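You operate a simulated robot arm through the tools that you are given. There is no shell and no other tool.

Carry out the task below with a simulated robot arm. There is one attempt and no reset: what you move stays moved.

JOB
Put things in order on the far end of the side counter. At the end: the yellow peg stands where the green peg stood; the clear travel bottle stands where the clear small dosing cup stood; the green peg stands where the clear travel bottle stood; the clear small dosing cup is on the teal tab box (marked "WASH TABS"); the grey paper wad from the far end of the side counter stands on top of the blue yoghurt tub; whatever was shut is shut again. Leave all else as you found it, and nothing knocked over.

Only the result counts: the job must be done as asked and must still hold three seconds after the hand-in. Knocking over, shifting, dropping, spilling or breaking anything else fails it.

ROBOT AND FRAMES
A 7-joint arm with a two-finger gripper, fixed in place. Base frame: the origin is on the floor under the middle of its stand, x ahead of it, y to its left, z up; the work surface is at about z = 0.9. Readings come in m, degrees, newtons and seconds.
With the tool pointing down near the work surface it reaches from about 0.34 to 0.72 m from the base axis. Its first joint turns from -66.0 to 66.0 degrees. Payload 2.45 kg.
The tool frame sits at the grasp point between the pads (the TCP): z along the fingers, y along the line on which they close. The tips reach 0.026 m beyond it. The gripper opens to 0.096 m; its body begins 0.069 m behind the TCP.
Orientation is told as [roll, pitch, yaw] about the base's x, y, z axes, in that order, counted from this pose: with the fingers straight down and closing along the base's y, the tool's x points along the base's -x, its y along +y and its z along -z.

CONTROLS
- The arm moves only by the tool arm_command. Its argument "steps" is a list of rows, each a list of 7 numbers: the shift along the tool's x, y, z in m, then the turn, a rotation vector about the tool's x, y, z in degrees, then the opening, from 0 (shut) to 1 (fully open). In form: [[tx, ty, tz, wx, wy, wz, grip], ...]. A call has 1 to 20 rows; each row shifts and turns the commanded pose from where the row before left it, along the tool's axes as they then stand. A row lasts 0.2 s, in which the tool goes at most 0.05 m and 8.6 degrees; a call with a longer step from one row to the next is refused whole, and so is a gripper value outside its range. A pose out of reach is approached as far as the arm can. The call stops where the force on the tool passes 40 N (or 10 N more than at its start, if that is more) or the arm is blocked; 0.2 s more then pass. The fingers move at their own pace (about 0.05 m/s each) and stop on an object; they squeeze with about 39 N. The grip force told is the motor's: it shows also when the fingers shut on nothing. Time passes only in rows, and 0.2 s behind the last, so rows that do not move let the fingers close. The reply holds the time, the measured pose of the TCP, the force on the tool along the base axes, the opening and the grip force, in the units named above and with some noise, with the torque about the TCP (base axes, N m) and any sound that the robot's microphone picked up, and new pictures: "views" is both (left out), scene, wrist or none.
- Cameras (640 x 400 px; columns grow to the right, rows downward): "scene" is fixed at [0.1692, -0.3729, 1.4398]; the picture's right is [0.81, -0.59, 0.00], its down [-0.31, -0.43, -0.84] and it looks along [0.49, 0.68, -0.54] (base axes); focal length 314 px, centre (320, 200). "wrist" rides on the gripper at [0.082, 0.003, -0.098] in the tool frame; the picture's right is [-0.04, 1.00, 0.00], its down [-0.73, -0.03, -0.68] and it looks along [-0.68, -0.03, 0.73] (tool axes); focal length 256 px, centre (320, 200). There is no depth. A picture from a camera that has moved, and an enlarged one, comes with that camera's place and axes in the base frame and with its lens. The place of the scene camera against the robot may be out by one fixed shift of up to 0.025 m in any direction.
- enlarge(camera, box): a new picture of the part [left, top, right, bottom] of that camera's present view, enlarged. It takes no simulated time.
- job_done(): hands the job in; it is judged then, once.

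Places have to be worked out from the pictures, the camera data and where the tool is seen. Open the gripper and draw the arm clear of the work before you hand the job in, unless the task says otherwise.

The tools are called by a JSON object that holds its "name" and its "arguments". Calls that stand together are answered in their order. arm_command: Moves the arm, as the interface text tells. Its arguments: {"type":"object","properties":{"steps":{"type":"array"},"views":{"type":"string","enum":["both","scene","wrist","none"]}},"required":["steps"]} The other tools are called the same way: enlarge (camera, box) takes an enlarged picture of a part of a camera's view; job_done () hands the job in.

At the start:

```text
time_s: 0.0
ee_pos: [0.3756, 0.2038, 1.177]
orientation: [0.0, 0.0, 0.0]
ft_force: [0.5, 0.3, 0.9]
wrist_torque: [-0.01, 0.0, -0.01]
finger_gap: 0.0959
grasp_force: 0.1
```

scene: 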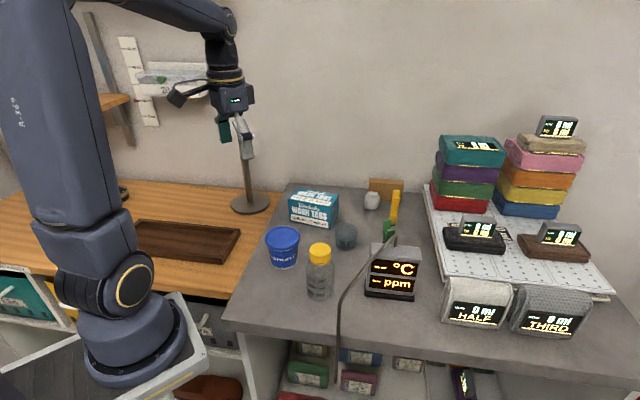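
wrist: 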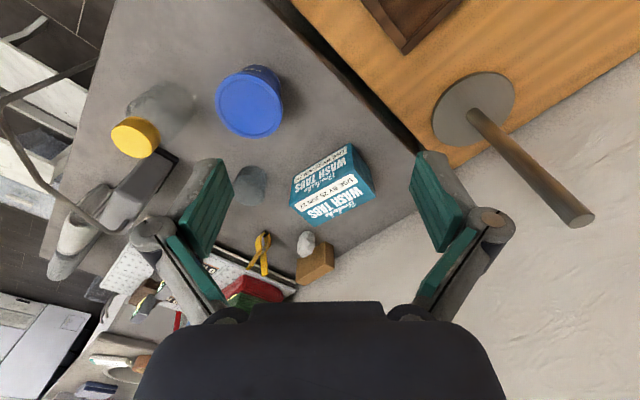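

I begin by looking closer at the far end of the counter in both cameras to identify the objects.

{"name": "enlarge", "arguments": {"camera": "scene", "box": [240, 160, 440, 310]}}

{"name": "enlarge", "arguments": {"camera": "wrist", "box": [90, 50, 390, 300]}}

```text
2.67 times, centred on (340, 235) of scene
camera zoom: at [0.1692, -0.3729, 1.4398], right [0.81, -0.59, 0.0], down [-0.31, -0.43, -0.84], along [0.49, 0.68, -0.54], focal length 837 px, centre (267, 107)
```

zoom: 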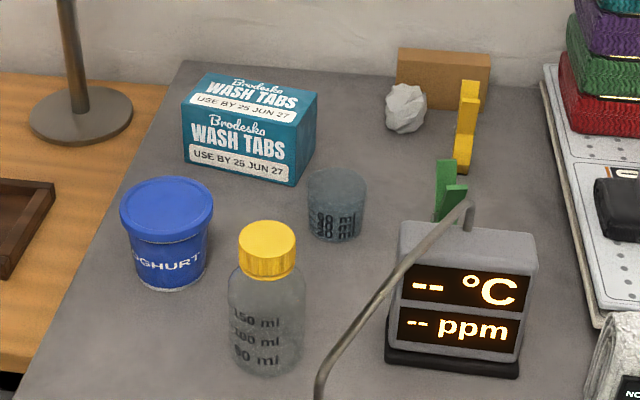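

```text
1.60 times, centred on (240, 175) of wrist
camera zoom: at [0.2939, 0.2073, 1.2748], right [0.04, 1.0, 0.0], down [0.73, -0.03, 0.68], along [0.68, -0.03, -0.73], focal length 410 px, centre (448, 240)
```

zoom: 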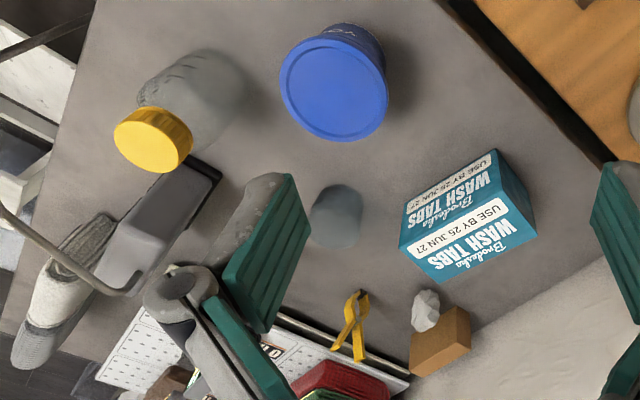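

The counter holds tub, bottle, cup, tab box, wad and two pegs; the green peg is hidden behind the meter. I move the wrist sideways at height to get a second viewpoint for triangulation.

{"name": "arm_command", "arguments": {"steps": [[0, -0.04, 0, 0, 0, 0, 1], [0, -0.04, 0, 0, 0, 0, 1], [0, -0.04, 0, 0, 0, 0, 1], [0, -0.04, 0, 0, 0, 0, 1], [0, 0, 0, 0, 0, 0, 1]]}}

```text
time_s: 1.2
ee_pos: [0.3738, 0.0442, 1.1776]
orientation: [0.0, 0.0, -0.1]
ft_force: [-0.1, -0.3, -0.6]
wrist_torque: [0.03, 0.03, 0.0]
finger_gap: 0.096
grasp_force: 0.1
camera wrist: at [0.2933, 0.0482, 1.2753], right [0.04, 1.0, 0.0], down [0.73, -0.03, 0.68], along [0.68, -0.03, -0.73], focal length 256 px, centre (320, 200)
```

scene: 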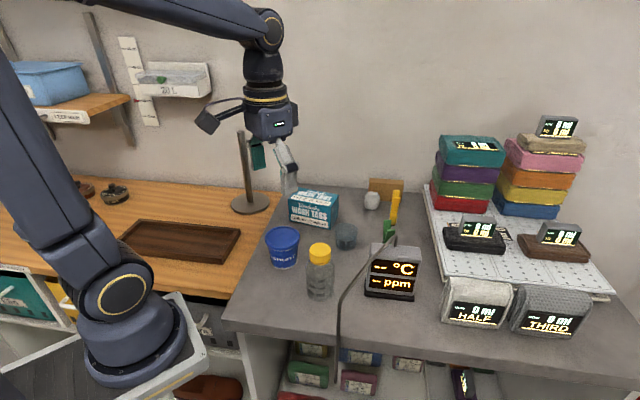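
wrist: 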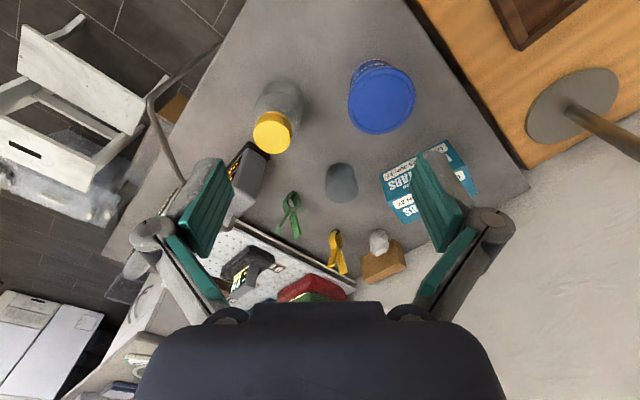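

The green peg is visible now. I enlarge the wrist view for accurate pixels.

{"name": "enlarge", "arguments": {"camera": "wrist", "box": [230, 50, 430, 175]}}

{"name": "enlarge", "arguments": {"camera": "wrist", "box": [240, 170, 440, 295]}}

{"name": "enlarge", "arguments": {"camera": "wrist", "box": [100, 20, 300, 145]}}

{"name": "enlarge", "arguments": {"camera": "scene", "box": [320, 160, 440, 310]}}

```text
3.20 times, centred on (330, 112) of wrist
camera zoom: at [0.2933, 0.0482, 1.2753], right [0.04, 1.0, 0.0], down [0.73, -0.03, 0.68], along [0.68, -0.03, -0.73], focal length 819 px, centre (288, 480)
```

zoom: 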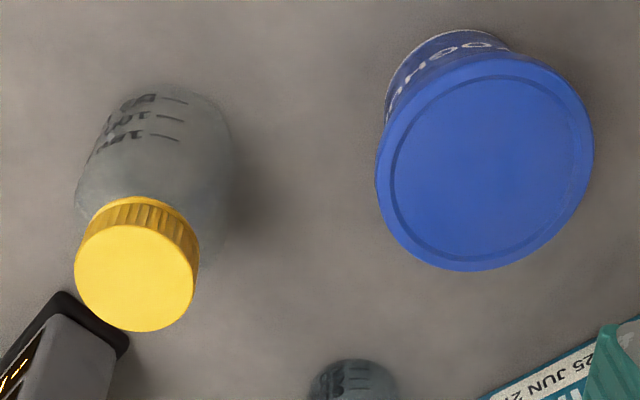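

```text
3.20 times, centred on (340, 232) of wrist
camera zoom: at [0.2933, 0.0482, 1.2753], right [0.04, 1.0, 0.0], down [0.73, -0.03, 0.68], along [0.68, -0.03, -0.73], focal length 819 px, centre (256, 96)
```

zoom: 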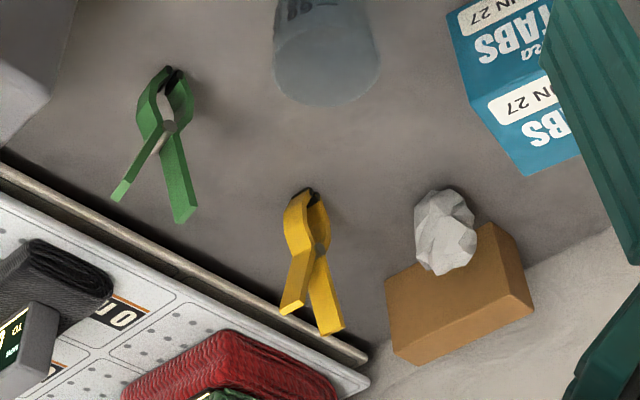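

```text
3.20 times, centred on (200, 82) of wrist
camera zoom: at [0.2933, 0.0482, 1.2753], right [0.04, 1.0, 0.0], down [0.73, -0.03, 0.68], along [0.68, -0.03, -0.73], focal length 819 px, centre (704, 576)
```

zoom: 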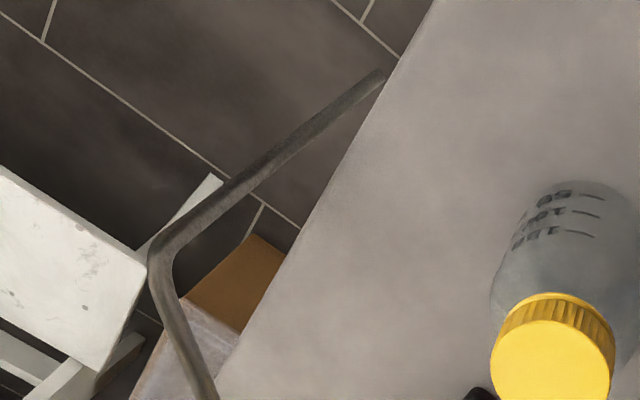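

```text
2.67 times, centred on (380, 235) of scene
camera zoom: at [0.1692, -0.3729, 1.4398], right [0.81, -0.59, 0.0], down [-0.31, -0.43, -0.84], along [0.49, 0.68, -0.54], focal length 837 px, centre (160, 107)
```

zoom: 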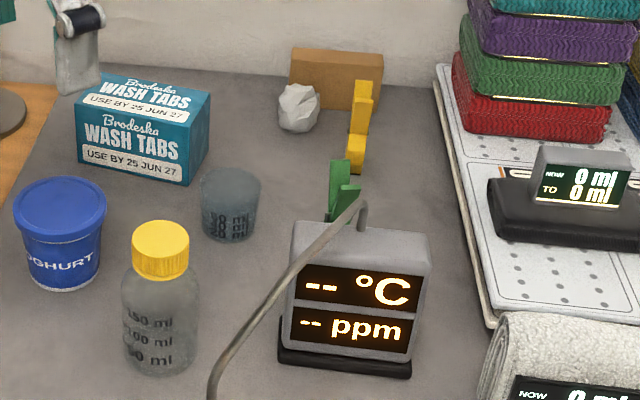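

I zoom tightly on the cup, pegs and wad to get their outlines for measuring.

{"name": "enlarge", "arguments": {"camera": "wrist", "box": [310, 150, 374, 210]}}

{"name": "enlarge", "arguments": {"camera": "wrist", "box": [265, 180, 329, 240]}}

{"name": "enlarge", "arguments": {"camera": "wrist", "box": [310, 220, 410, 290]}}

{"name": "enlarge", "arguments": {"camera": "scene", "box": [355, 170, 435, 250]}}

```text
6.67 times, centred on (342, 180) of wrist
camera zoom: at [0.2933, 0.0482, 1.2753], right [0.04, 1.0, 0.0], down [0.73, -0.03, 0.68], along [0.68, -0.03, -0.73], focal length 1707 px, centre (173, 333)
```

zoom: 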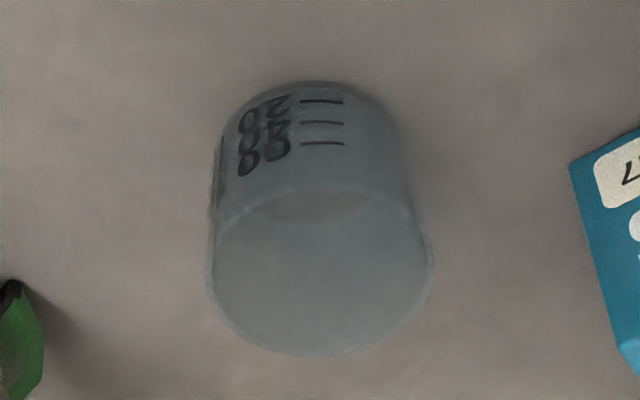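

```text
6.67 times, centred on (297, 210) of wrist
camera zoom: at [0.2933, 0.0482, 1.2753], right [0.04, 1.0, 0.0], down [0.73, -0.03, 0.68], along [0.68, -0.03, -0.73], focal length 1707 px, centre (473, 133)
```

zoom: 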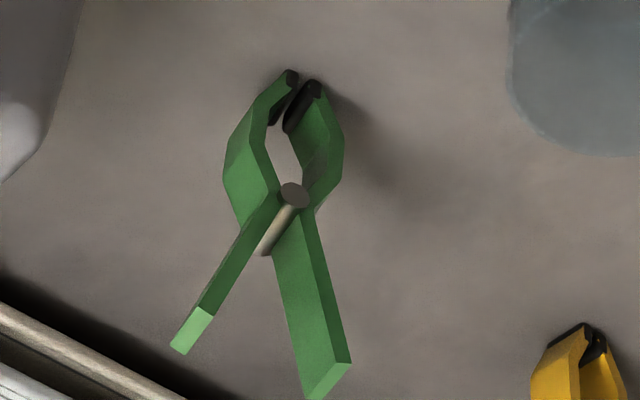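

```text
5.71 times, centred on (360, 255) of wrist
camera zoom: at [0.2933, 0.0482, 1.2753], right [0.04, 1.0, 0.0], down [0.73, -0.03, 0.68], along [0.68, -0.03, -0.73], focal length 1463 px, centre (91, -114)
```

zoom: 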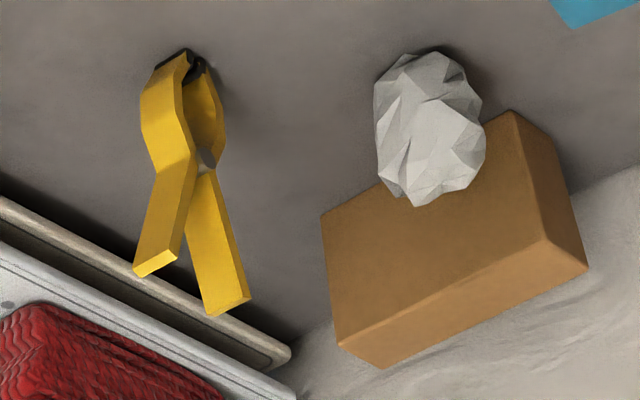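

```text
5.00 times, centred on (395, 210) of scene
camera zoom: at [0.1692, -0.3729, 1.4398], right [0.81, -0.59, 0.0], down [-0.31, -0.43, -0.84], along [0.49, 0.68, -0.54], focal length 1570 px, centre (-55, 150)
```

zoom: 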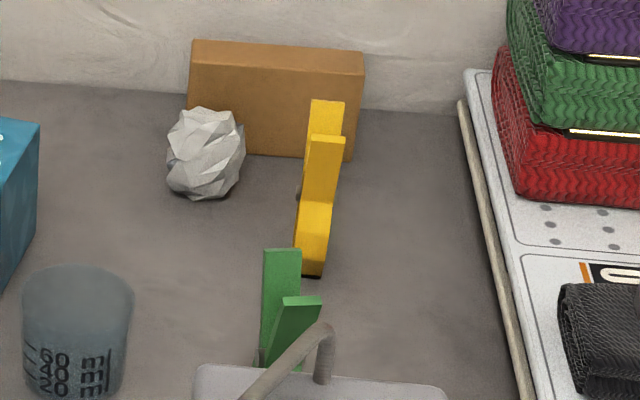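

I estimate: counter z≈0.90–0.905, wad ≈(0.73,0.16), yellow peg ≈(0.73,0.065), green ≈(0.617,-0.016), cup ≈(0.58,0.073), bottle ≈(0.434,-0.011), tub ≈(0.416,0.115). I move forward and a bit lower for a closer look at the wad and yellow peg.

{"name": "arm_command", "arguments": {"steps": [[-0.035, 0.015, 0.01, 0, 0, 0, 1], [-0.035, 0.015, 0.01, 0, 0, 0, 1], [-0.035, 0.015, 0.02, 0, 0, 0, 1], [-0.025, 0.015, 0.02, 0, 0, 0, 1], [0, 0, 0, 0, 0, 0, 1], [0, 0, 0, 0, 0, 0, 1]]}}

```text
time_s: 2.6
ee_pos: [0.5052, 0.1057, 1.1185]
orientation: [0.0, 0.0, 0.0]
ft_force: [-0.1, 0.1, 0.2]
wrist_torque: [-0.02, -0.01, 0.02]
finger_gap: 0.0962
grasp_force: 0.1
camera wrist: at [0.4241, 0.1092, 1.2156], right [0.04, 1.0, 0.0], down [0.73, -0.03, 0.68], along [0.68, -0.03, -0.73], focal length 256 px, centre (320, 200)
```

scene: 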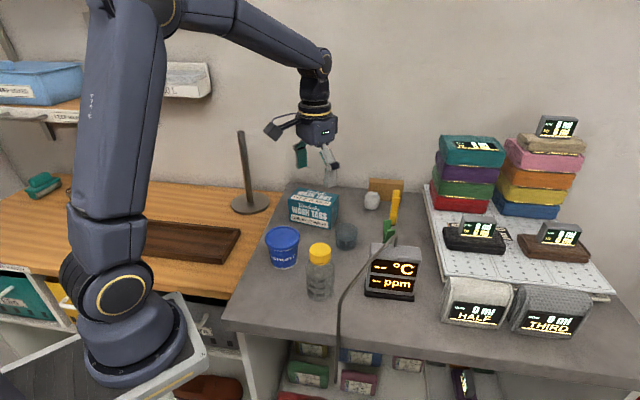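
wrist: 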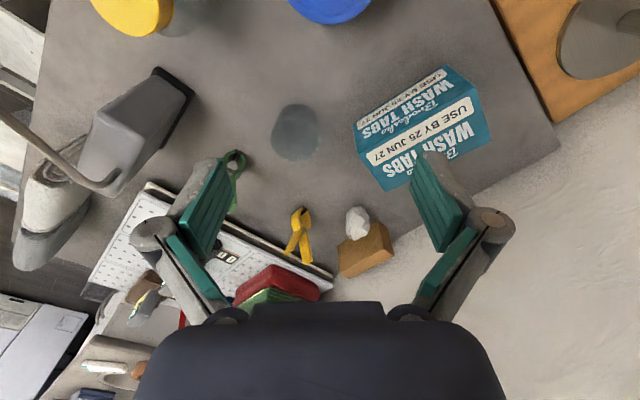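

{"name": "enlarge", "arguments": {"camera": "wrist", "box": [280, 190, 400, 280]}}

{"name": "enlarge", "arguments": {"camera": "wrist", "box": [240, 80, 360, 170]}}

{"name": "enlarge", "arguments": {"camera": "wrist", "box": [340, 50, 580, 200]}}

```text
4.44 times, centred on (340, 235) of wrist
camera zoom: at [0.4241, 0.1092, 1.2156], right [0.04, 1.0, 0.0], down [0.73, -0.03, 0.68], along [0.68, -0.03, -0.73], focal length 1138 px, centre (231, 44)
```

zoom: 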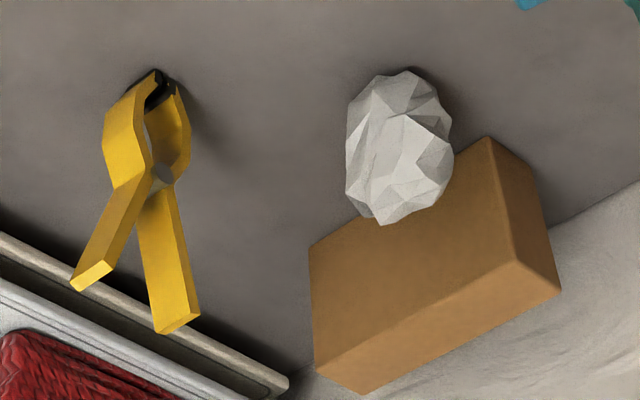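

```text
4.44 times, centred on (300, 125) of wrist
camera zoom: at [0.4241, 0.1092, 1.2156], right [0.04, 1.0, 0.0], down [0.73, -0.03, 0.68], along [0.68, -0.03, -0.73], focal length 1138 px, centre (409, 533)
```

zoom: 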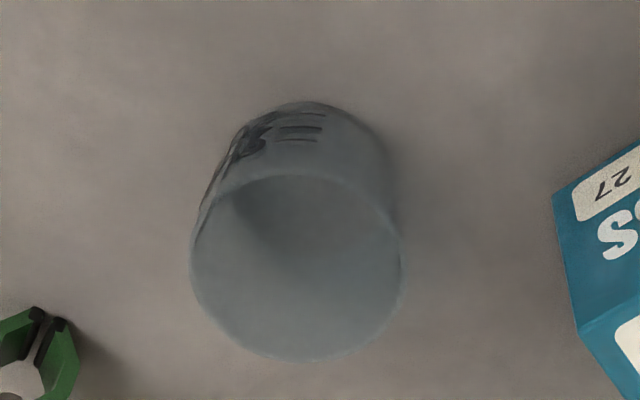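

```text
2.67 times, centred on (460, 125) of wrist
camera zoom: at [0.4241, 0.1092, 1.2156], right [0.04, 1.0, 0.0], down [0.73, -0.03, 0.68], along [0.68, -0.03, -0.73], focal length 683 px, centre (-53, 400)
```

zoom: 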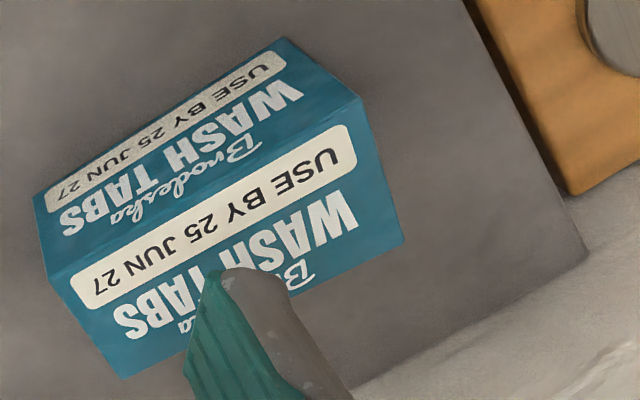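

Triangulation gives counter z≈0.900, wad ≈(0.743,0.157), yellow peg ≈(0.737,0.066), green peg ≈(0.623,-0.018), tab box top centre ≈(0.578,0.215) at z≈0.972. I'll start with the cup: turn the wrist to yaw −55° (aligned with the box's short side) and move above the cup.

{"name": "arm_command", "arguments": {"steps": [[0, 0, 0, 0, 0, 7.857, 1], [0, 0, 0, 0, 0, 7.857, 1], [0, 0, 0, 0, 0, 7.857, 1], [0, 0, 0, 0, 0, 7.857, 1], [0, 0, 0, 0, 0, 7.857, 1], [0, 0, 0, 0, 0, 7.857, 1], [0, 0, 0, 0, 0, 7.857, 1], [-0.0355, 0.022, 0.02, 0, 0, 0, 1], [-0.0355, 0.022, 0.02, 0, 0, 0, 1], [0, 0, 0.01, 0, 0, 0, 1], [0, 0, 0, 0, 0, 0, 1]]}}

```text
time_s: 5.0
ee_pos: [0.5803, 0.0709, 1.0684]
orientation: [0.0, 0.0, -55.0]
ft_force: [-0.4, 1.3, 0.1]
wrist_torque: [-0.02, 0.0, -0.01]
finger_gap: 0.0961
grasp_force: 0.0
camera wrist: at [0.5379, 0.1397, 1.1656], right [0.84, 0.54, 0.0], down [0.4, -0.62, 0.68], along [0.37, -0.57, -0.73], focal length 256 px, centre (320, 200)
```

scene: 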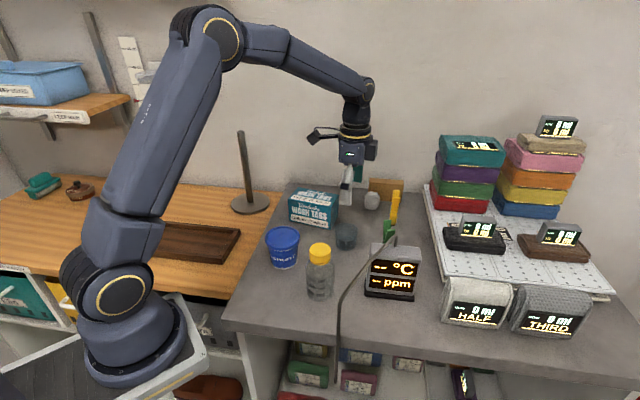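
wrist: 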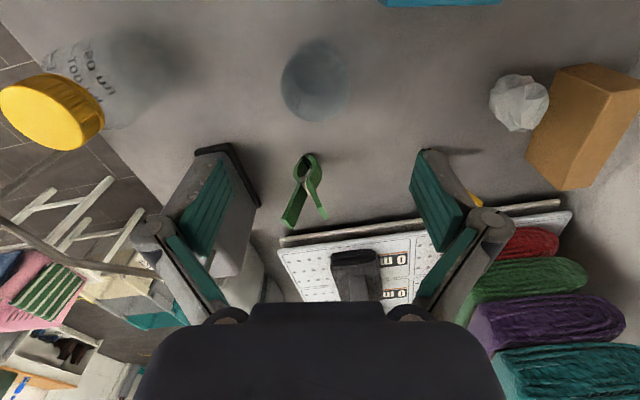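

Wrist orientation reached. I enlarge on the cup and green peg for precise positions.

{"name": "enlarge", "arguments": {"camera": "wrist", "box": [265, 25, 365, 125]}}

{"name": "enlarge", "arguments": {"camera": "wrist", "box": [260, 140, 360, 240]}}

{"name": "enlarge", "arguments": {"camera": "wrist", "box": [480, 60, 640, 220]}}

{"name": "enlarge", "arguments": {"camera": "wrist", "box": [0, 30, 200, 155]}}

```text
4.00 times, centred on (315, 75) of wrist
camera zoom: at [0.5379, 0.1397, 1.1656], right [0.84, 0.54, 0.0], down [0.4, -0.62, 0.68], along [0.37, -0.57, -0.73], focal length 1024 px, centre (340, 700)
```

zoom: 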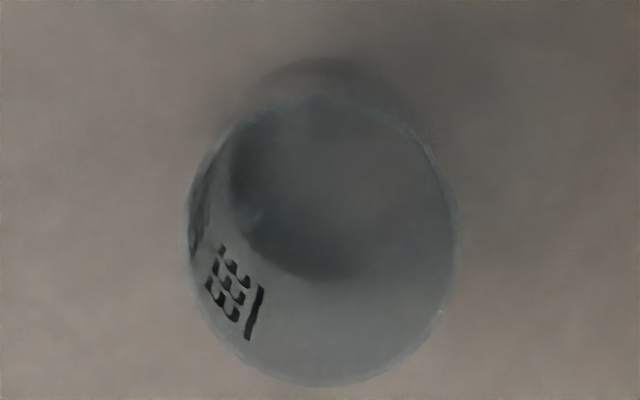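

```text
4.00 times, centred on (310, 190) of wrist
camera zoom: at [0.5379, 0.1397, 1.1656], right [0.84, 0.54, 0.0], down [0.4, -0.62, 0.68], along [0.37, -0.57, -0.73], focal length 1024 px, centre (360, 240)
```

zoom: 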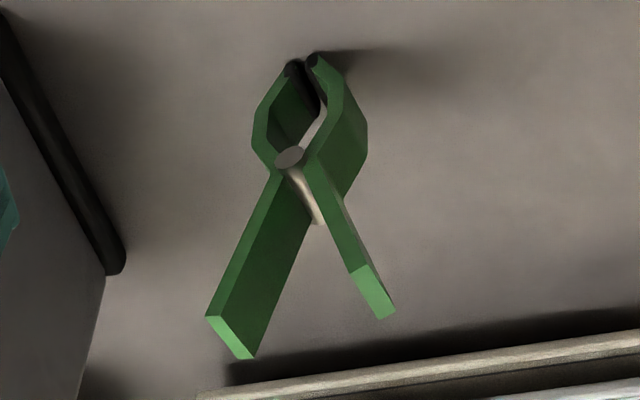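

```text
2.50 times, centred on (560, 140) of wrist
camera zoom: at [0.5379, 0.1397, 1.1656], right [0.84, 0.54, 0.0], down [0.4, -0.62, 0.68], along [0.37, -0.57, -0.73], focal length 640 px, centre (-280, 350)
```

zoom: 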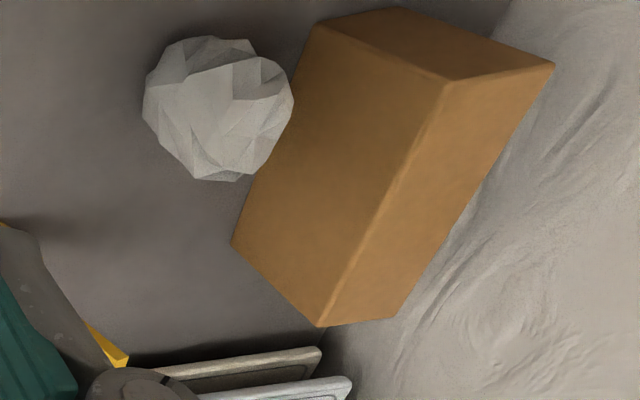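

```text
3.20 times, centred on (100, 92) of wrist
camera zoom: at [0.5379, 0.1397, 1.1656], right [0.84, 0.54, 0.0], down [0.4, -0.62, 0.68], along [0.37, -0.57, -0.73], focal length 819 px, centre (1024, 544)
```

zoom: 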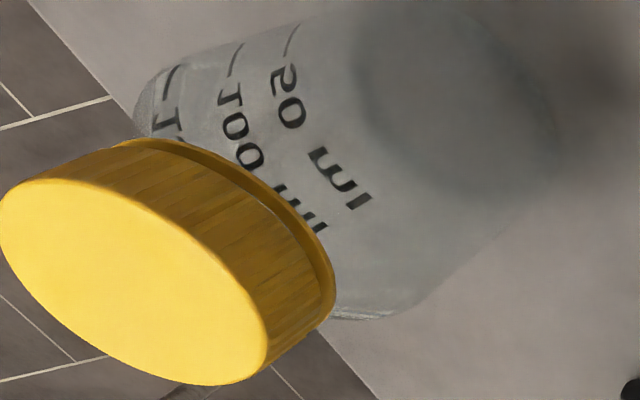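

Cup centre computed at ≈(0.576,0.0735), rim z≈0.948. I correct by a few mm and descend part way to verify alignment.

{"name": "arm_command", "arguments": {"steps": [[0.0043, -0.0018, 0.02, 0, 0, 0, 1], [0, 0, 0.03, 0, 0, 0, 1], [0, 0, 0.03, 0, 0, 0, 1], [0, 0, 0.01, 0, 0, 0, 1], [0, 0, 0, 0, 0, 0, 1]]}}

```text
time_s: 6.2
ee_pos: [0.5792, 0.0736, 0.9761]
orientation: [0.0, 0.0, -55.0]
ft_force: [-0.1, 1.1, -0.3]
wrist_torque: [0.01, 0.02, -0.01]
finger_gap: 0.0958
grasp_force: 0.1
camera wrist: at [0.5344, 0.1424, 1.0742], right [0.84, 0.54, 0.0], down [0.4, -0.62, 0.68], along [0.37, -0.57, -0.73], focal length 256 px, centre (320, 200)
```

scene: 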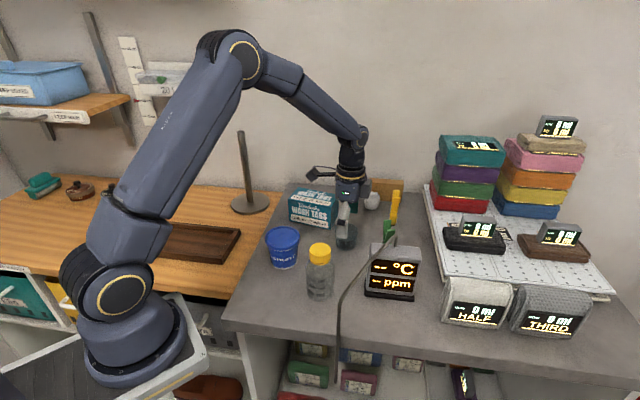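
wrist: 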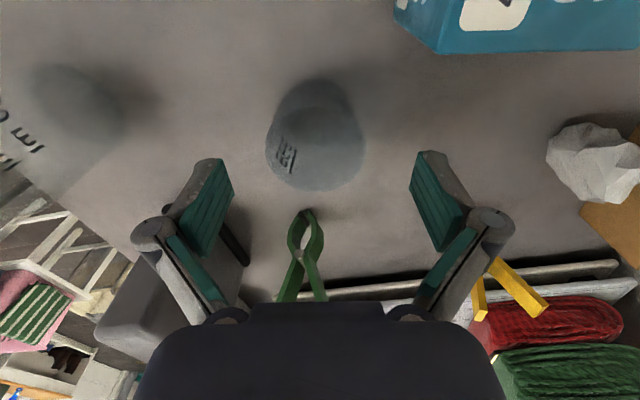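

Alignment looks right (cup centred between the fingers). I descend to z≈0.936 and close.

{"name": "arm_command", "arguments": {"steps": [[0.001, -0.002, 0.02, 0, 0, 0, 1], [0, 0, 0.02, 0, 0, 0, 1], [0, 0, 0, 0, 0, 0, 1], [0, 0, 0, 0, 0, 0, 0.5], [0, 0, 0, 0, 0, 0, 0.3], [0, 0, 0, 0, 0, 0, 0.3], [0, 0, 0, 0, 0, 0, 0.3]]}}

```text
time_s: 7.8
ee_pos: [0.5753, 0.0721, 0.9373]
orientation: [0.0, 0.0, -55.0]
ft_force: [0.2, 0.3, 2.7]
wrist_torque: [0.01, 0.0, -0.01]
finger_gap: 0.0532
grasp_force: 39.1
camera wrist: at [0.5306, 0.1424, 1.0347], right [0.84, 0.54, 0.0], down [0.4, -0.62, 0.68], along [0.37, -0.57, -0.73], focal length 256 px, centre (320, 200)
```

scene: 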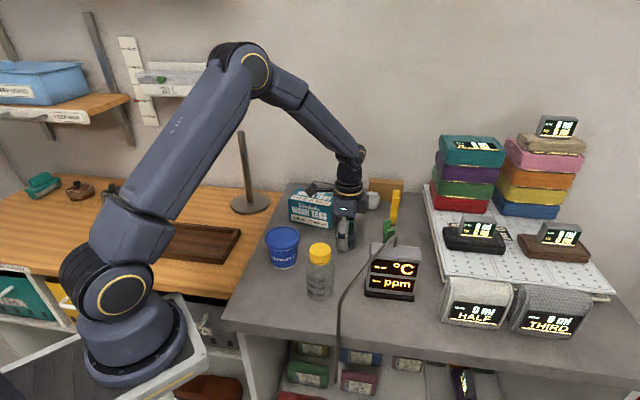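
wrist: 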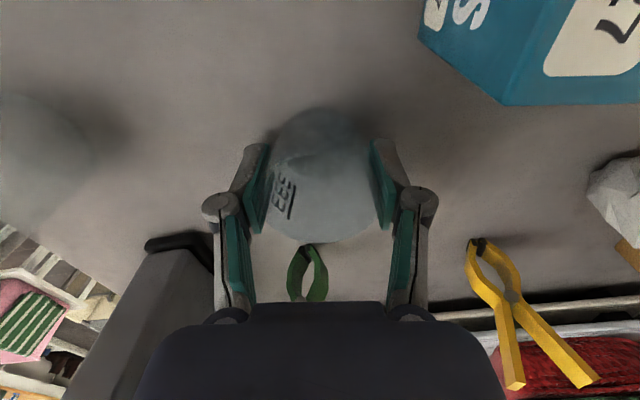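

The cup is gripped (gap 53 mm). I lift it straight up 0.10 m, then carry it over the tab box and look.

{"name": "arm_command", "arguments": {"steps": [[0, 0, -0.02, 0, 0, 0, 0.3], [0, 0, -0.03, 0, 0, 0, 0.3], [0, 0, -0.03, 0, 0, 0, 0.3], [0, 0, -0.03, 0, 0, 0, 0.3], [0.029, 0.021, 0, 0, 0, 0, 0.3], [0.029, 0.021, 0, 0, 0, 0, 0.3], [0.029, 0.021, 0, 0, 0, 0, 0.3], [0.029, 0.021, 0, 0, 0, 0, 0.3], [0, 0, 0, 0, 0, 0, 0.3], [0, 0, 0, 0, 0, 0, 0.3]]}}

```text
time_s: 10.0
ee_pos: [0.5806, 0.2144, 1.044]
orientation: [-0.1, 0.1, -54.9]
ft_force: [0.7, 0.1, -0.2]
wrist_torque: [0.01, 0.0, -0.03]
finger_gap: 0.0528
grasp_force: 39.0
camera wrist: at [0.5355, 0.2843, 1.1425], right [0.84, 0.54, 0.0], down [0.4, -0.62, 0.68], along [0.37, -0.57, -0.73], focal length 256 px, centre (320, 200)
```

scene: 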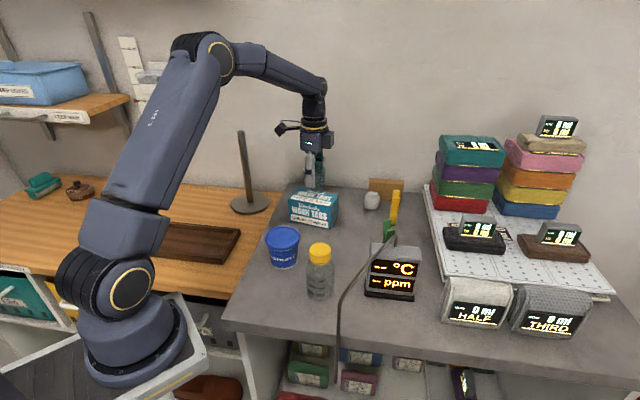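
wrist: 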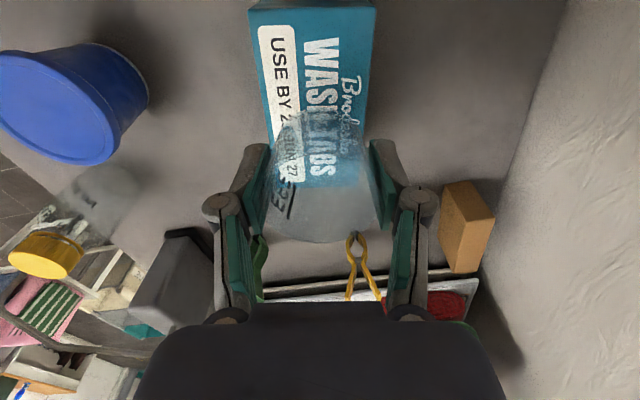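

I zoom to check the cup's position over the box top.

{"name": "enlarge", "arguments": {"camera": "wrist", "box": [220, 0, 420, 250]}}

{"name": "enlarge", "arguments": {"camera": "scene", "box": [260, 130, 400, 240]}}

```text
1.60 times, centred on (320, 125) of wrist
camera zoom: at [0.5355, 0.2843, 1.1425], right [0.84, 0.54, 0.0], down [0.4, -0.62, 0.68], along [0.37, -0.57, -0.73], focal length 410 px, centre (320, 320)
```

zoom: 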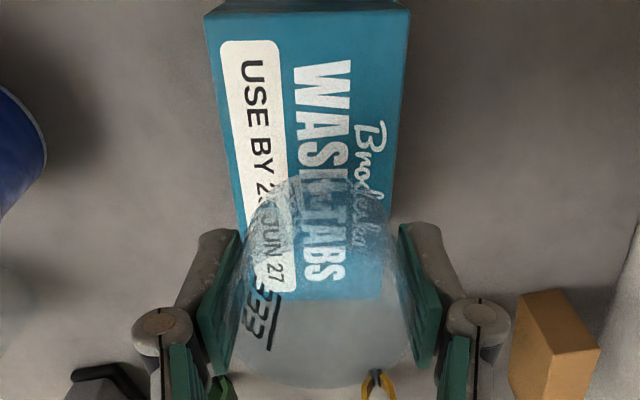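

```text
3.64 times, centred on (330, 185) of scene
camera zoom: at [0.1692, -0.3729, 1.4398], right [0.81, -0.59, 0.0], down [-0.31, -0.43, -0.84], along [0.49, 0.68, -0.54], focal length 1142 px, centre (284, 254)
```

zoom: 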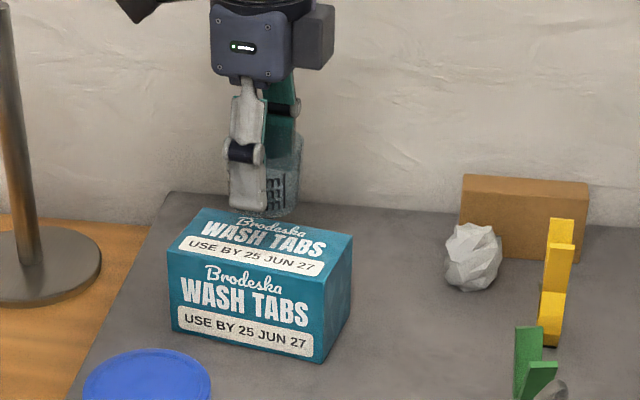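

Box top centre works out to ≈(0.575,0.2155); I shift ~5 mm to centre the cup and descend to just above the box top.

{"name": "arm_command", "arguments": {"steps": [[0.0029, -0.0041, 0, 0, 0, 0, 0.3], [0, 0, 0.012, 0, 0, 0, 0.3], [0, 0, 0.012, 0, 0, 0, 0.3], [0, 0, 0.006, 0, 0, 0, 0.3], [0, 0, 0, 0, 0, 0, 0.3], [0, 0, 0, 0, 0, 0, 0.3]]}}

```text
time_s: 11.4
ee_pos: [0.574, 0.2156, 1.0163]
orientation: [0.0, -0.1, -55.0]
ft_force: [0.4, 0.3, 0.3]
wrist_torque: [-0.02, -0.05, 0.03]
finger_gap: 0.053
grasp_force: 38.7
camera wrist: at [0.5297, 0.285, 1.1139], right [0.84, 0.54, 0.0], down [0.4, -0.62, 0.68], along [0.37, -0.57, -0.73], focal length 256 px, centre (320, 200)
```

scene: 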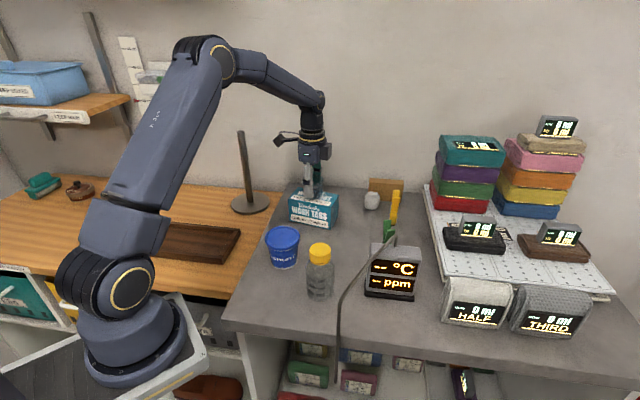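
wrist: 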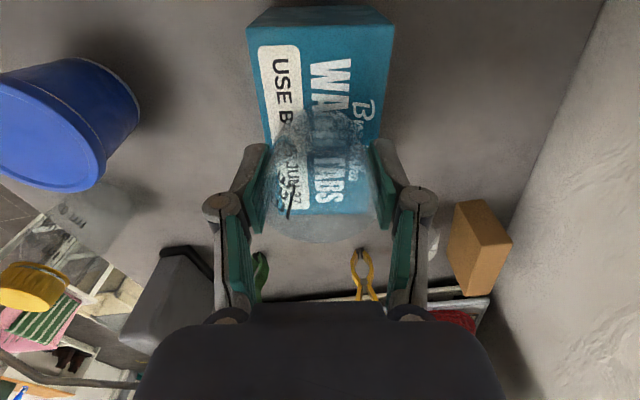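

No contact yet. I step down in small increments and watch the vertical force.

{"name": "arm_command", "arguments": {"steps": [[0, 0, 0.002, 0, 0, 0, 0.3], [0, 0, 0.002, 0, 0, 0, 0.3], [0, 0, 0, 0, 0, 0, 0.3], [0, 0, 0, 0, 0, 0, 0.3]], "views": "none"}}

{"name": "arm_command", "arguments": {"steps": [[0, 0, 0.0015, 0, 0, 0, 0.3], [0, 0, 0, 0, 0, 0, 0.3], [0, 0, 0, 0, 0, 0, 0.3]], "views": "none"}}

```text
time_s: 12.4
ee_pos: [0.5742, 0.2158, 1.0131]
orientation: [0.0, 0.0, -55.1]
ft_force: [0.9, -0.1, -0.8]
wrist_torque: [0.0, 0.0, -0.01]
finger_gap: 0.0528
grasp_force: 38.6
```

```text
time_s: 13.2
ee_pos: [0.5734, 0.2164, 1.0132]
orientation: [0.1, 0.1, -55.0]
ft_force: [-0.8, 0.2, 6.6]
wrist_torque: [0.0, 0.0, 0.01]
finger_gap: 0.0527
grasp_force: 38.6
```

Contact felt (≈6.6 N up). I open the fingers and rise straight up.

{"name": "arm_command", "arguments": {"steps": [[0, 0, 0, 0, 0, 0, 0.6], [0, 0, 0, 0, 0, 0, 0.75], [0, 0, 0, 0, 0, 0, 0.85], [0, 0, 0, 0, 0, 0, 0.85], [0, 0, -0.02, 0, 0, 0, 0.85], [0, 0, -0.03, 0, 0, 0, 0.85], [0, 0, -0.03, 0, 0, 0, 0.85], [0, 0, 0, 0, 0, 0, 0.85]]}}

```text
time_s: 15.0
ee_pos: [0.5732, 0.2172, 1.094]
orientation: [0.0, 0.0, -55.0]
ft_force: [-0.1, -0.6, 1.2]
wrist_torque: [-0.02, -0.03, 0.0]
finger_gap: 0.0815
grasp_force: 0.0
camera wrist: at [0.5292, 0.286, 1.1905], right [0.84, 0.54, 0.0], down [0.4, -0.62, 0.68], along [0.37, -0.57, -0.73], focal length 256 px, centre (320, 200)
```

scene: 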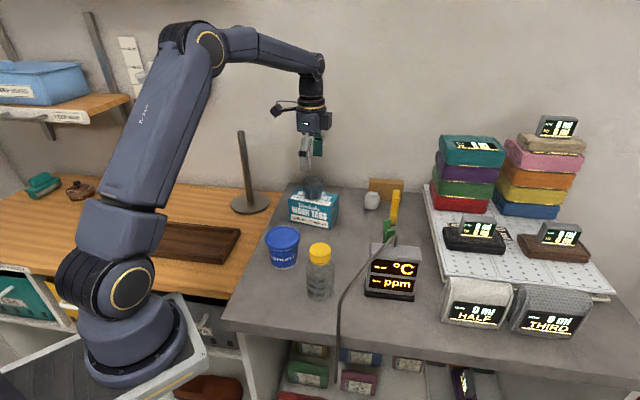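
wrist: 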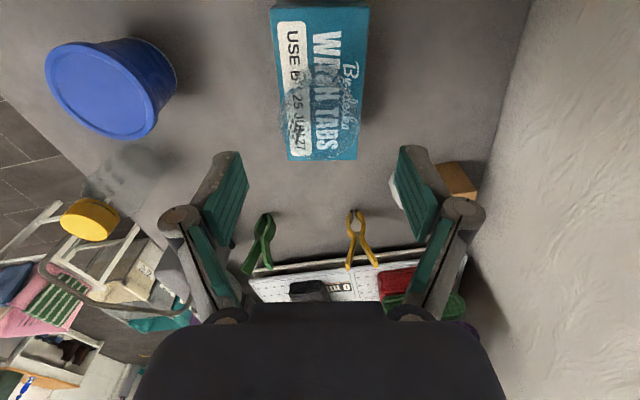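

The cup stands on the box. Next the bottle; I zoom this view for the bottle, the meter tube, and both pegs.

{"name": "enlarge", "arguments": {"camera": "wrist", "box": [30, 130, 200, 330]}}

{"name": "enlarge", "arguments": {"camera": "wrist", "box": [230, 190, 400, 300]}}

{"name": "enlarge", "arguments": {"camera": "scene", "box": [260, 170, 350, 270]}}

```text
2.00 times, centred on (115, 230) of wrist
camera zoom: at [0.5292, 0.286, 1.1905], right [0.84, 0.54, 0.0], down [0.4, -0.62, 0.68], along [0.37, -0.57, -0.73], focal length 512 px, centre (730, 140)
```

zoom: 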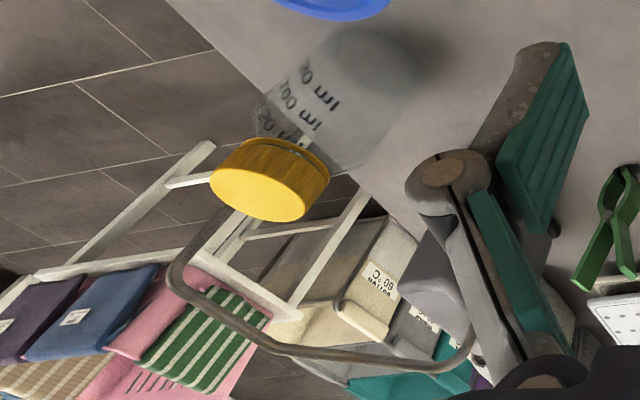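

```text
3.64 times, centred on (315, 245) of wrist
camera zoom: at [0.5292, 0.286, 1.1905], right [0.84, 0.54, 0.0], down [0.4, -0.62, 0.68], along [0.37, -0.57, -0.73], focal length 931 px, centre (338, 36)
```

zoom: 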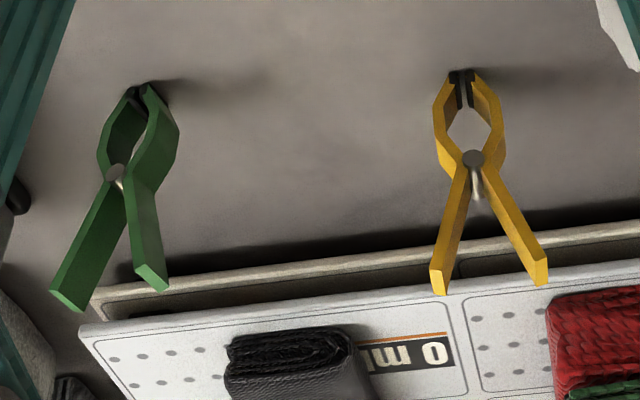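

```text
4.00 times, centred on (305, 220) of scene
camera zoom: at [0.1692, -0.3729, 1.4398], right [0.81, -0.59, 0.0], down [-0.31, -0.43, -0.84], along [0.49, 0.68, -0.54], focal length 1256 px, centre (380, 120)
```

zoom: 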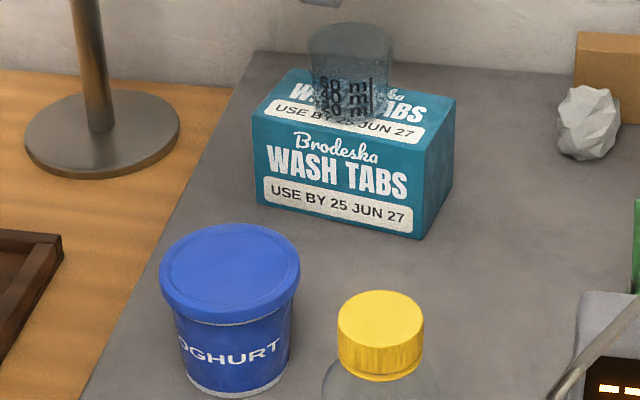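

Bottle centre works out to ≈(0.4345,−0.0095), cap top z≈1.019; the meter's tube runs at z≈1.04 from (0.555,−0.075) to (0.395,−0.105). I move above the bottle at a safe height, yaw kept at −55°.

{"name": "arm_command", "arguments": {"steps": [[0, 0, -0.026, 0, 0, 0, 1], [-0.01516, -0.0348, 0, 0, 0, 0, 1], [-0.01516, -0.0348, 0, 0, 0, 0, 1], [-0.01516, -0.0348, 0, 0, 0, 0, 1], [-0.01516, -0.0348, 0, 0, 0, 0, 1], [-0.01516, -0.0348, 0, 0, 0, 0, 1], [-0.01516, -0.0348, 0, 0, 0, 0, 1], [-0.01516, -0.0348, 0, 0, 0, 0, 1], [0, 0, 0, 0, 0, 0, 1], [0, 0, 0, 0, 0, 0, 1]]}}

```text
time_s: 17.2
ee_pos: [0.4349, -0.011, 1.1188]
orientation: [0.1, 0.0, -55.0]
ft_force: [-0.1, -0.3, -0.1]
wrist_torque: [-0.03, 0.01, 0.01]
finger_gap: 0.0961
grasp_force: 0.1
camera wrist: at [0.3906, 0.0584, 1.2167], right [0.84, 0.54, 0.0], down [0.4, -0.62, 0.68], along [0.37, -0.57, -0.73], focal length 256 px, centre (320, 200)
```

scene: 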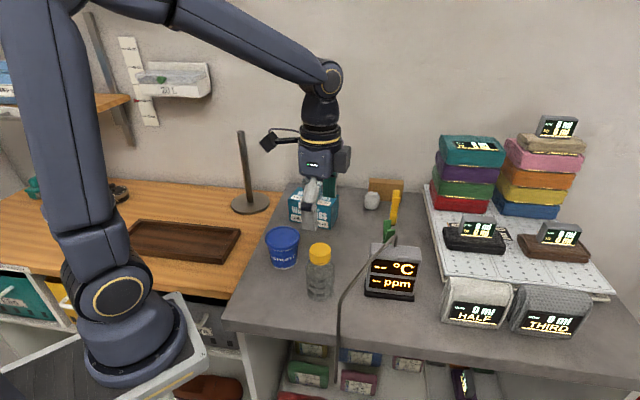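
wrist: 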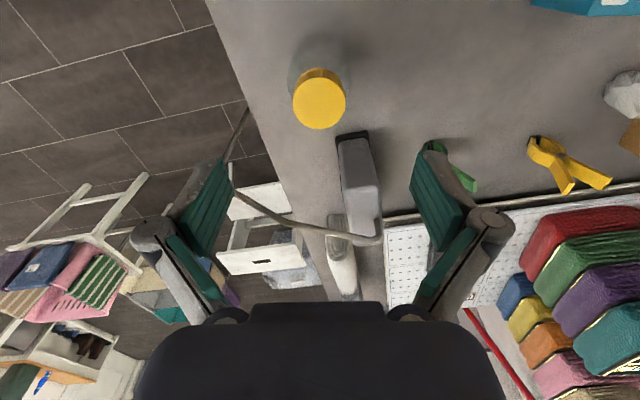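

I zoom on the bottle cap and the tube near it for alignment.

{"name": "enlarge", "arguments": {"camera": "wrist", "box": [270, 20, 390, 140]}}

{"name": "enlarge", "arguments": {"camera": "wrist", "box": [200, 90, 400, 260]}}

```text
3.33 times, centred on (330, 80) of wrist
camera zoom: at [0.3906, 0.0584, 1.2167], right [0.84, 0.54, 0.0], down [0.4, -0.62, 0.68], along [0.37, -0.57, -0.73], focal length 853 px, centre (287, 600)
```

zoom: 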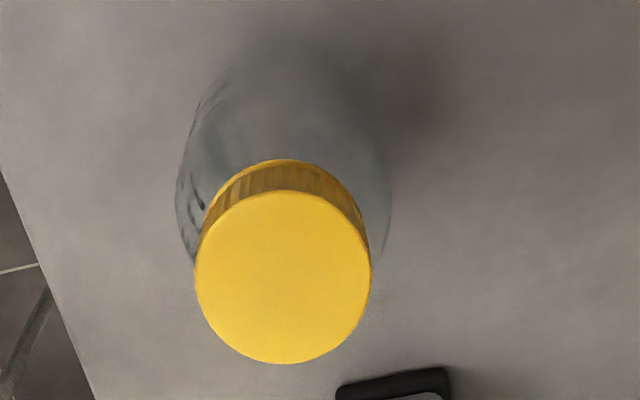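

```text
2.35 times, centred on (300, 175) of wrist
camera zoom: at [0.3906, 0.0584, 1.2167], right [0.84, 0.54, 0.0], down [0.4, -0.62, 0.68], along [0.37, -0.57, -0.73], focal length 602 px, centre (367, 259)
```

zoom: 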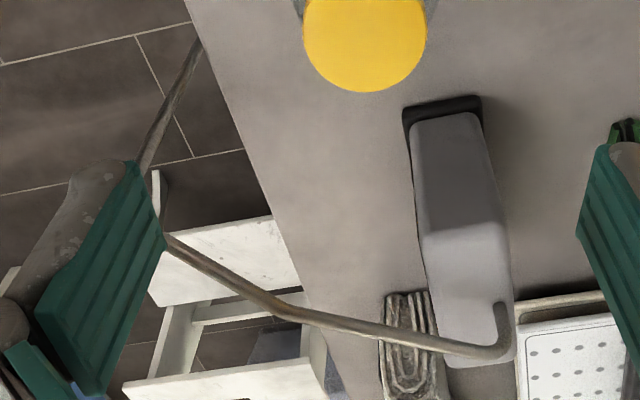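

The bottle is centred under the TCP within ~1.5 mm. I descend in two stages; first to just above gripping height.

{"name": "arm_command", "arguments": {"steps": [[0, -0.001, 0.03, 0, 0, 0, 1], [0, 0, 0.03, 0, 0, 0, 1], [0, 0, 0.03, 0, 0, 0, 1], [0, 0, 0.03, 0, 0, 0, 1], [0, 0, 0.02, 0, 0, 0, 1], [0, 0, 0.012, 0, 0, 0, 1], [0, 0, 0, 0, 0, 0, 1], [0, 0, 0, 0, 0, 0, 1]]}}

```text
time_s: 19.0
ee_pos: [0.4333, -0.0108, 0.9644]
orientation: [0.0, 0.0, -55.0]
ft_force: [0.1, 0.4, 0.2]
wrist_torque: [-0.01, 0.01, 0.03]
finger_gap: 0.0962
grasp_force: 0.0
camera wrist: at [0.3899, 0.0581, 1.0622], right [0.84, 0.54, 0.0], down [0.4, -0.62, 0.68], along [0.37, -0.57, -0.73], focal length 256 px, centre (320, 200)
```

scene: 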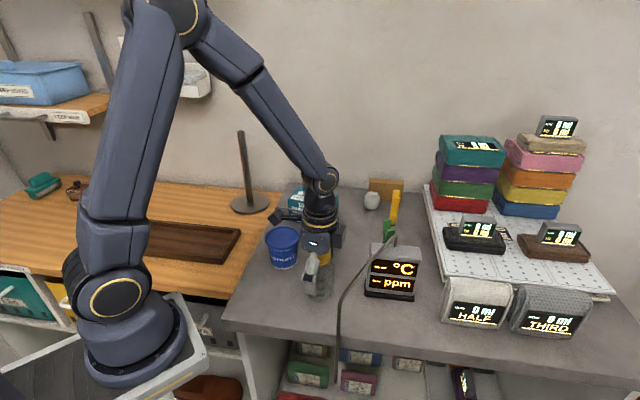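
wrist: 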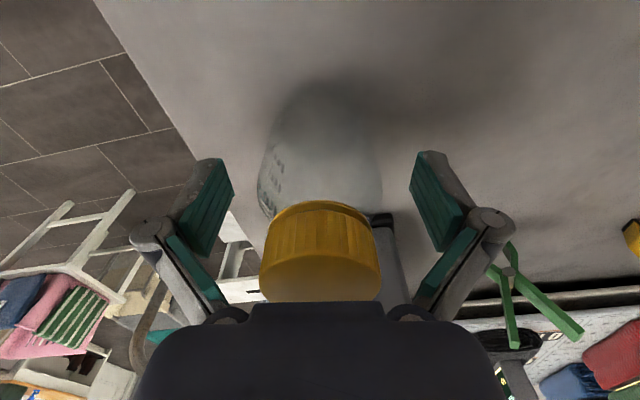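

Bottle centred between the fingers, no contact with the palm. I close the gripper on the body.

{"name": "arm_command", "arguments": {"steps": [[0, 0, 0, 0, 0, 0, 0.75], [0, 0, 0, 0, 0, 0, 0.5], [0, 0, 0, 0, 0, 0, 0.4], [0, 0, 0, 0, 0, 0, 0.4], [0, 0, 0, 0, 0, 0, 0.4]]}}

```text
time_s: 20.2
ee_pos: [0.433, -0.0116, 0.9645]
orientation: [0.0, 0.0, -55.0]
ft_force: [-0.4, 0.1, 2.2]
wrist_torque: [0.01, 0.05, 0.01]
finger_gap: 0.0577
grasp_force: 38.7
camera wrist: at [0.3899, 0.0581, 1.0625], right [0.84, 0.54, 0.0], down [0.4, -0.62, 0.68], along [0.37, -0.57, -0.73], focal length 256 px, centre (320, 200)
```

scene: 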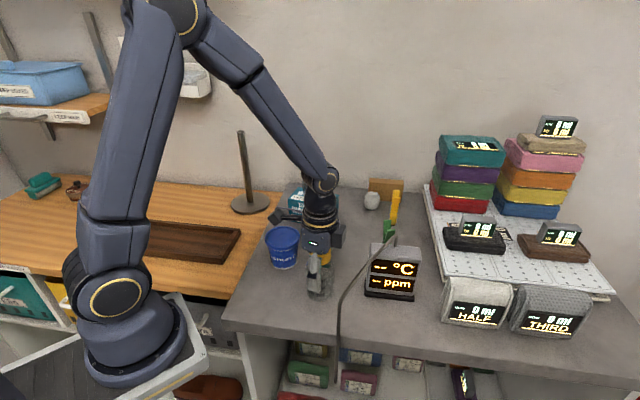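
wrist: 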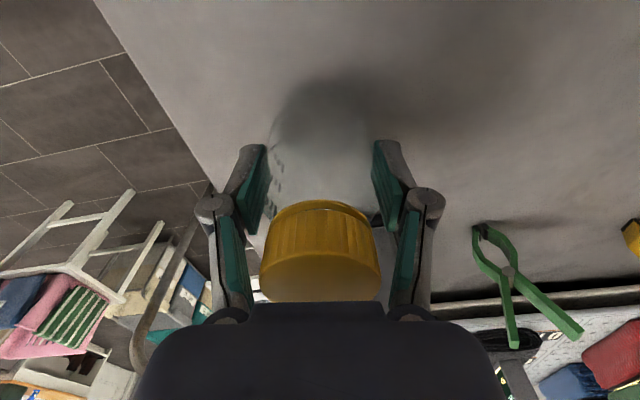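

Bottle gripped (gap 58 mm) with its original centre ≈(0.433,−0.011). I lift it 5 cm and carry it to above the cup's old place (0.576,0.0735).

{"name": "arm_command", "arguments": {"steps": [[0, 0, -0.015, 0, 0, 0, 0.4], [0, 0, -0.02, 0, 0, 0, 0.4], [0, 0, -0.015, 0, 0, 0, 0.4], [-0.0021, 0.0276, 0, 0, 0, 0, 0.4], [-0.0021, 0.0276, 0, 0, 0, 0, 0.4], [-0.0021, 0.0276, 0, 0, 0, 0, 0.4], [-0.0021, 0.0276, 0, 0, 0, 0, 0.4], [-0.0021, 0.0276, 0, 0, 0, 0, 0.4], [-0.0021, 0.0276, 0, 0, 0, 0, 0.4], [0, 0, 0, 0, 0, 0, 0.4], [0, 0, 0, 0, 0, 0, 0.4]]}}

```text
time_s: 22.6
ee_pos: [0.5768, 0.0733, 1.0144]
orientation: [-0.1, -0.1, -55.0]
ft_force: [0.3, -0.5, -0.3]
wrist_torque: [-0.01, 0.02, -0.01]
finger_gap: 0.0577
grasp_force: 39.3
camera wrist: at [0.5324, 0.1425, 1.112], right [0.84, 0.54, 0.0], down [0.4, -0.62, 0.68], along [0.37, -0.57, -0.73], focal length 256 px, centre (320, 200)
```

scene: 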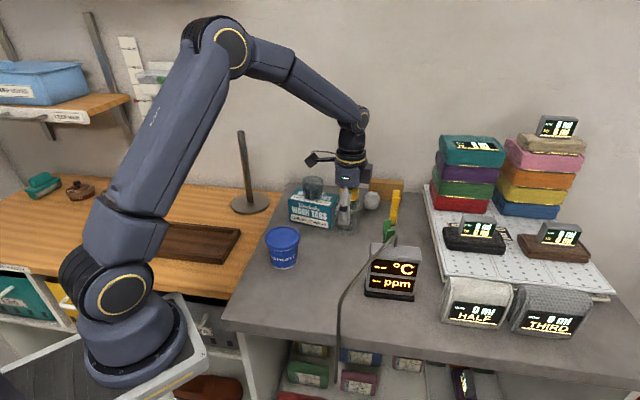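
wrist: 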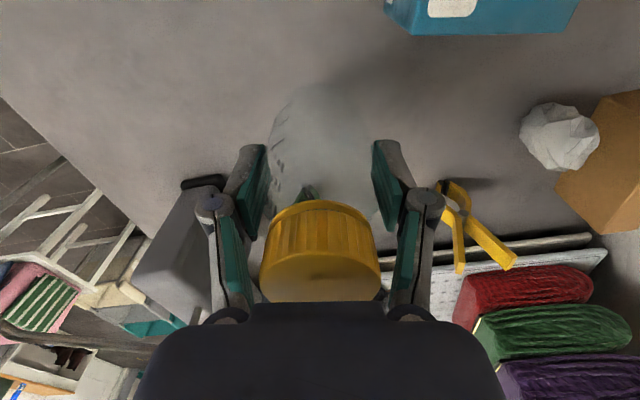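

Bottle is above its target. I descend 4.5 cm and then in small steps until contact.

{"name": "arm_command", "arguments": {"steps": [[0, 0, 0.015, 0, 0, 0, 0.4], [0, 0, 0.015, 0, 0, 0, 0.4], [0, 0, 0.012, 0, 0, 0, 0.4], [0, 0, 0.004, 0, 0, 0, 0.4], [0, 0, 0, 0, 0, 0, 0.4], [0, 0, 0, 0, 0, 0, 0.4]], "views": "none"}}

{"name": "arm_command", "arguments": {"steps": [[0, 0, 0.002, 0, 0, 0, 0.4], [0, 0, 0, 0, 0, 0, 0.4], [0, 0, 0, 0, 0, 0, 0.4]], "views": "none"}}

```text
time_s: 24.0
ee_pos: [0.5769, 0.0735, 0.9693]
orientation: [0.0, 0.0, -54.9]
ft_force: [-0.2, 0.1, -0.4]
wrist_torque: [-0.02, 0.01, -0.02]
finger_gap: 0.0579
grasp_force: 38.8
```

```text
time_s: 24.8
ee_pos: [0.578, 0.0731, 0.9667]
orientation: [0.0, 0.0, -55.0]
ft_force: [0.3, -0.3, -0.5]
wrist_torque: [-0.01, -0.03, -0.01]
finger_gap: 0.0576
grasp_force: 39.3
```

No contact yet at z≈0.9667; I continue in 1–1.5 mm steps.

{"name": "arm_command", "arguments": {"steps": [[0, 0, 0.0015, 0, 0, 0, 0.4], [0, 0, 0, 0, 0, 0, 0.4], [0, 0, 0, 0, 0, 0, 0.4]], "views": "none"}}

{"name": "arm_command", "arguments": {"steps": [[0, 0, 0.001, 0, 0, 0, 0.4], [0, 0, 0, 0, 0, 0, 0.4], [0, 0, 0, 0, 0, 0, 0.4]], "views": "none"}}

```text
time_s: 25.6
ee_pos: [0.5771, 0.0711, 0.9666]
orientation: [0.0, 0.1, -55.0]
ft_force: [-0.5, -0.5, -1.1]
wrist_torque: [0.02, 0.0, -0.03]
finger_gap: 0.0576
grasp_force: 39.2
```

```text
time_s: 26.4
ee_pos: [0.5773, 0.0734, 0.965]
orientation: [0.0, 0.0, -55.1]
ft_force: [-0.1, -0.2, -0.8]
wrist_torque: [0.0, -0.01, 0.01]
finger_gap: 0.0575
grasp_force: 39.3
```

{"name": "arm_command", "arguments": {"steps": [[0, 0, 0.001, 0, 0, 0, 0.4], [0, 0, 0, 0, 0, 0, 0.4], [0, 0, 0, 0, 0, 0, 0.4]], "views": "none"}}

{"name": "arm_command", "arguments": {"steps": [[0, 0, 0.001, 0, 0, 0, 0.4], [0, 0, 0, 0, 0, 0, 0.4], [0, 0, 0, 0, 0, 0, 0.4]], "views": "none"}}

```text
time_s: 27.2
ee_pos: [0.5771, 0.0741, 0.9637]
orientation: [0.2, 0.0, -55.0]
ft_force: [-1.9, 1.0, 9.6]
wrist_torque: [0.06, 0.07, 0.02]
finger_gap: 0.0575
grasp_force: 39.3
```

```text
time_s: 28.0
ee_pos: [0.5785, 0.0724, 0.9644]
orientation: [0.2, 0.0, -55.0]
ft_force: [-1.7, -0.4, 23.0]
wrist_torque: [0.1, 0.07, 0.16]
finger_gap: 0.0576
grasp_force: 39.4
```

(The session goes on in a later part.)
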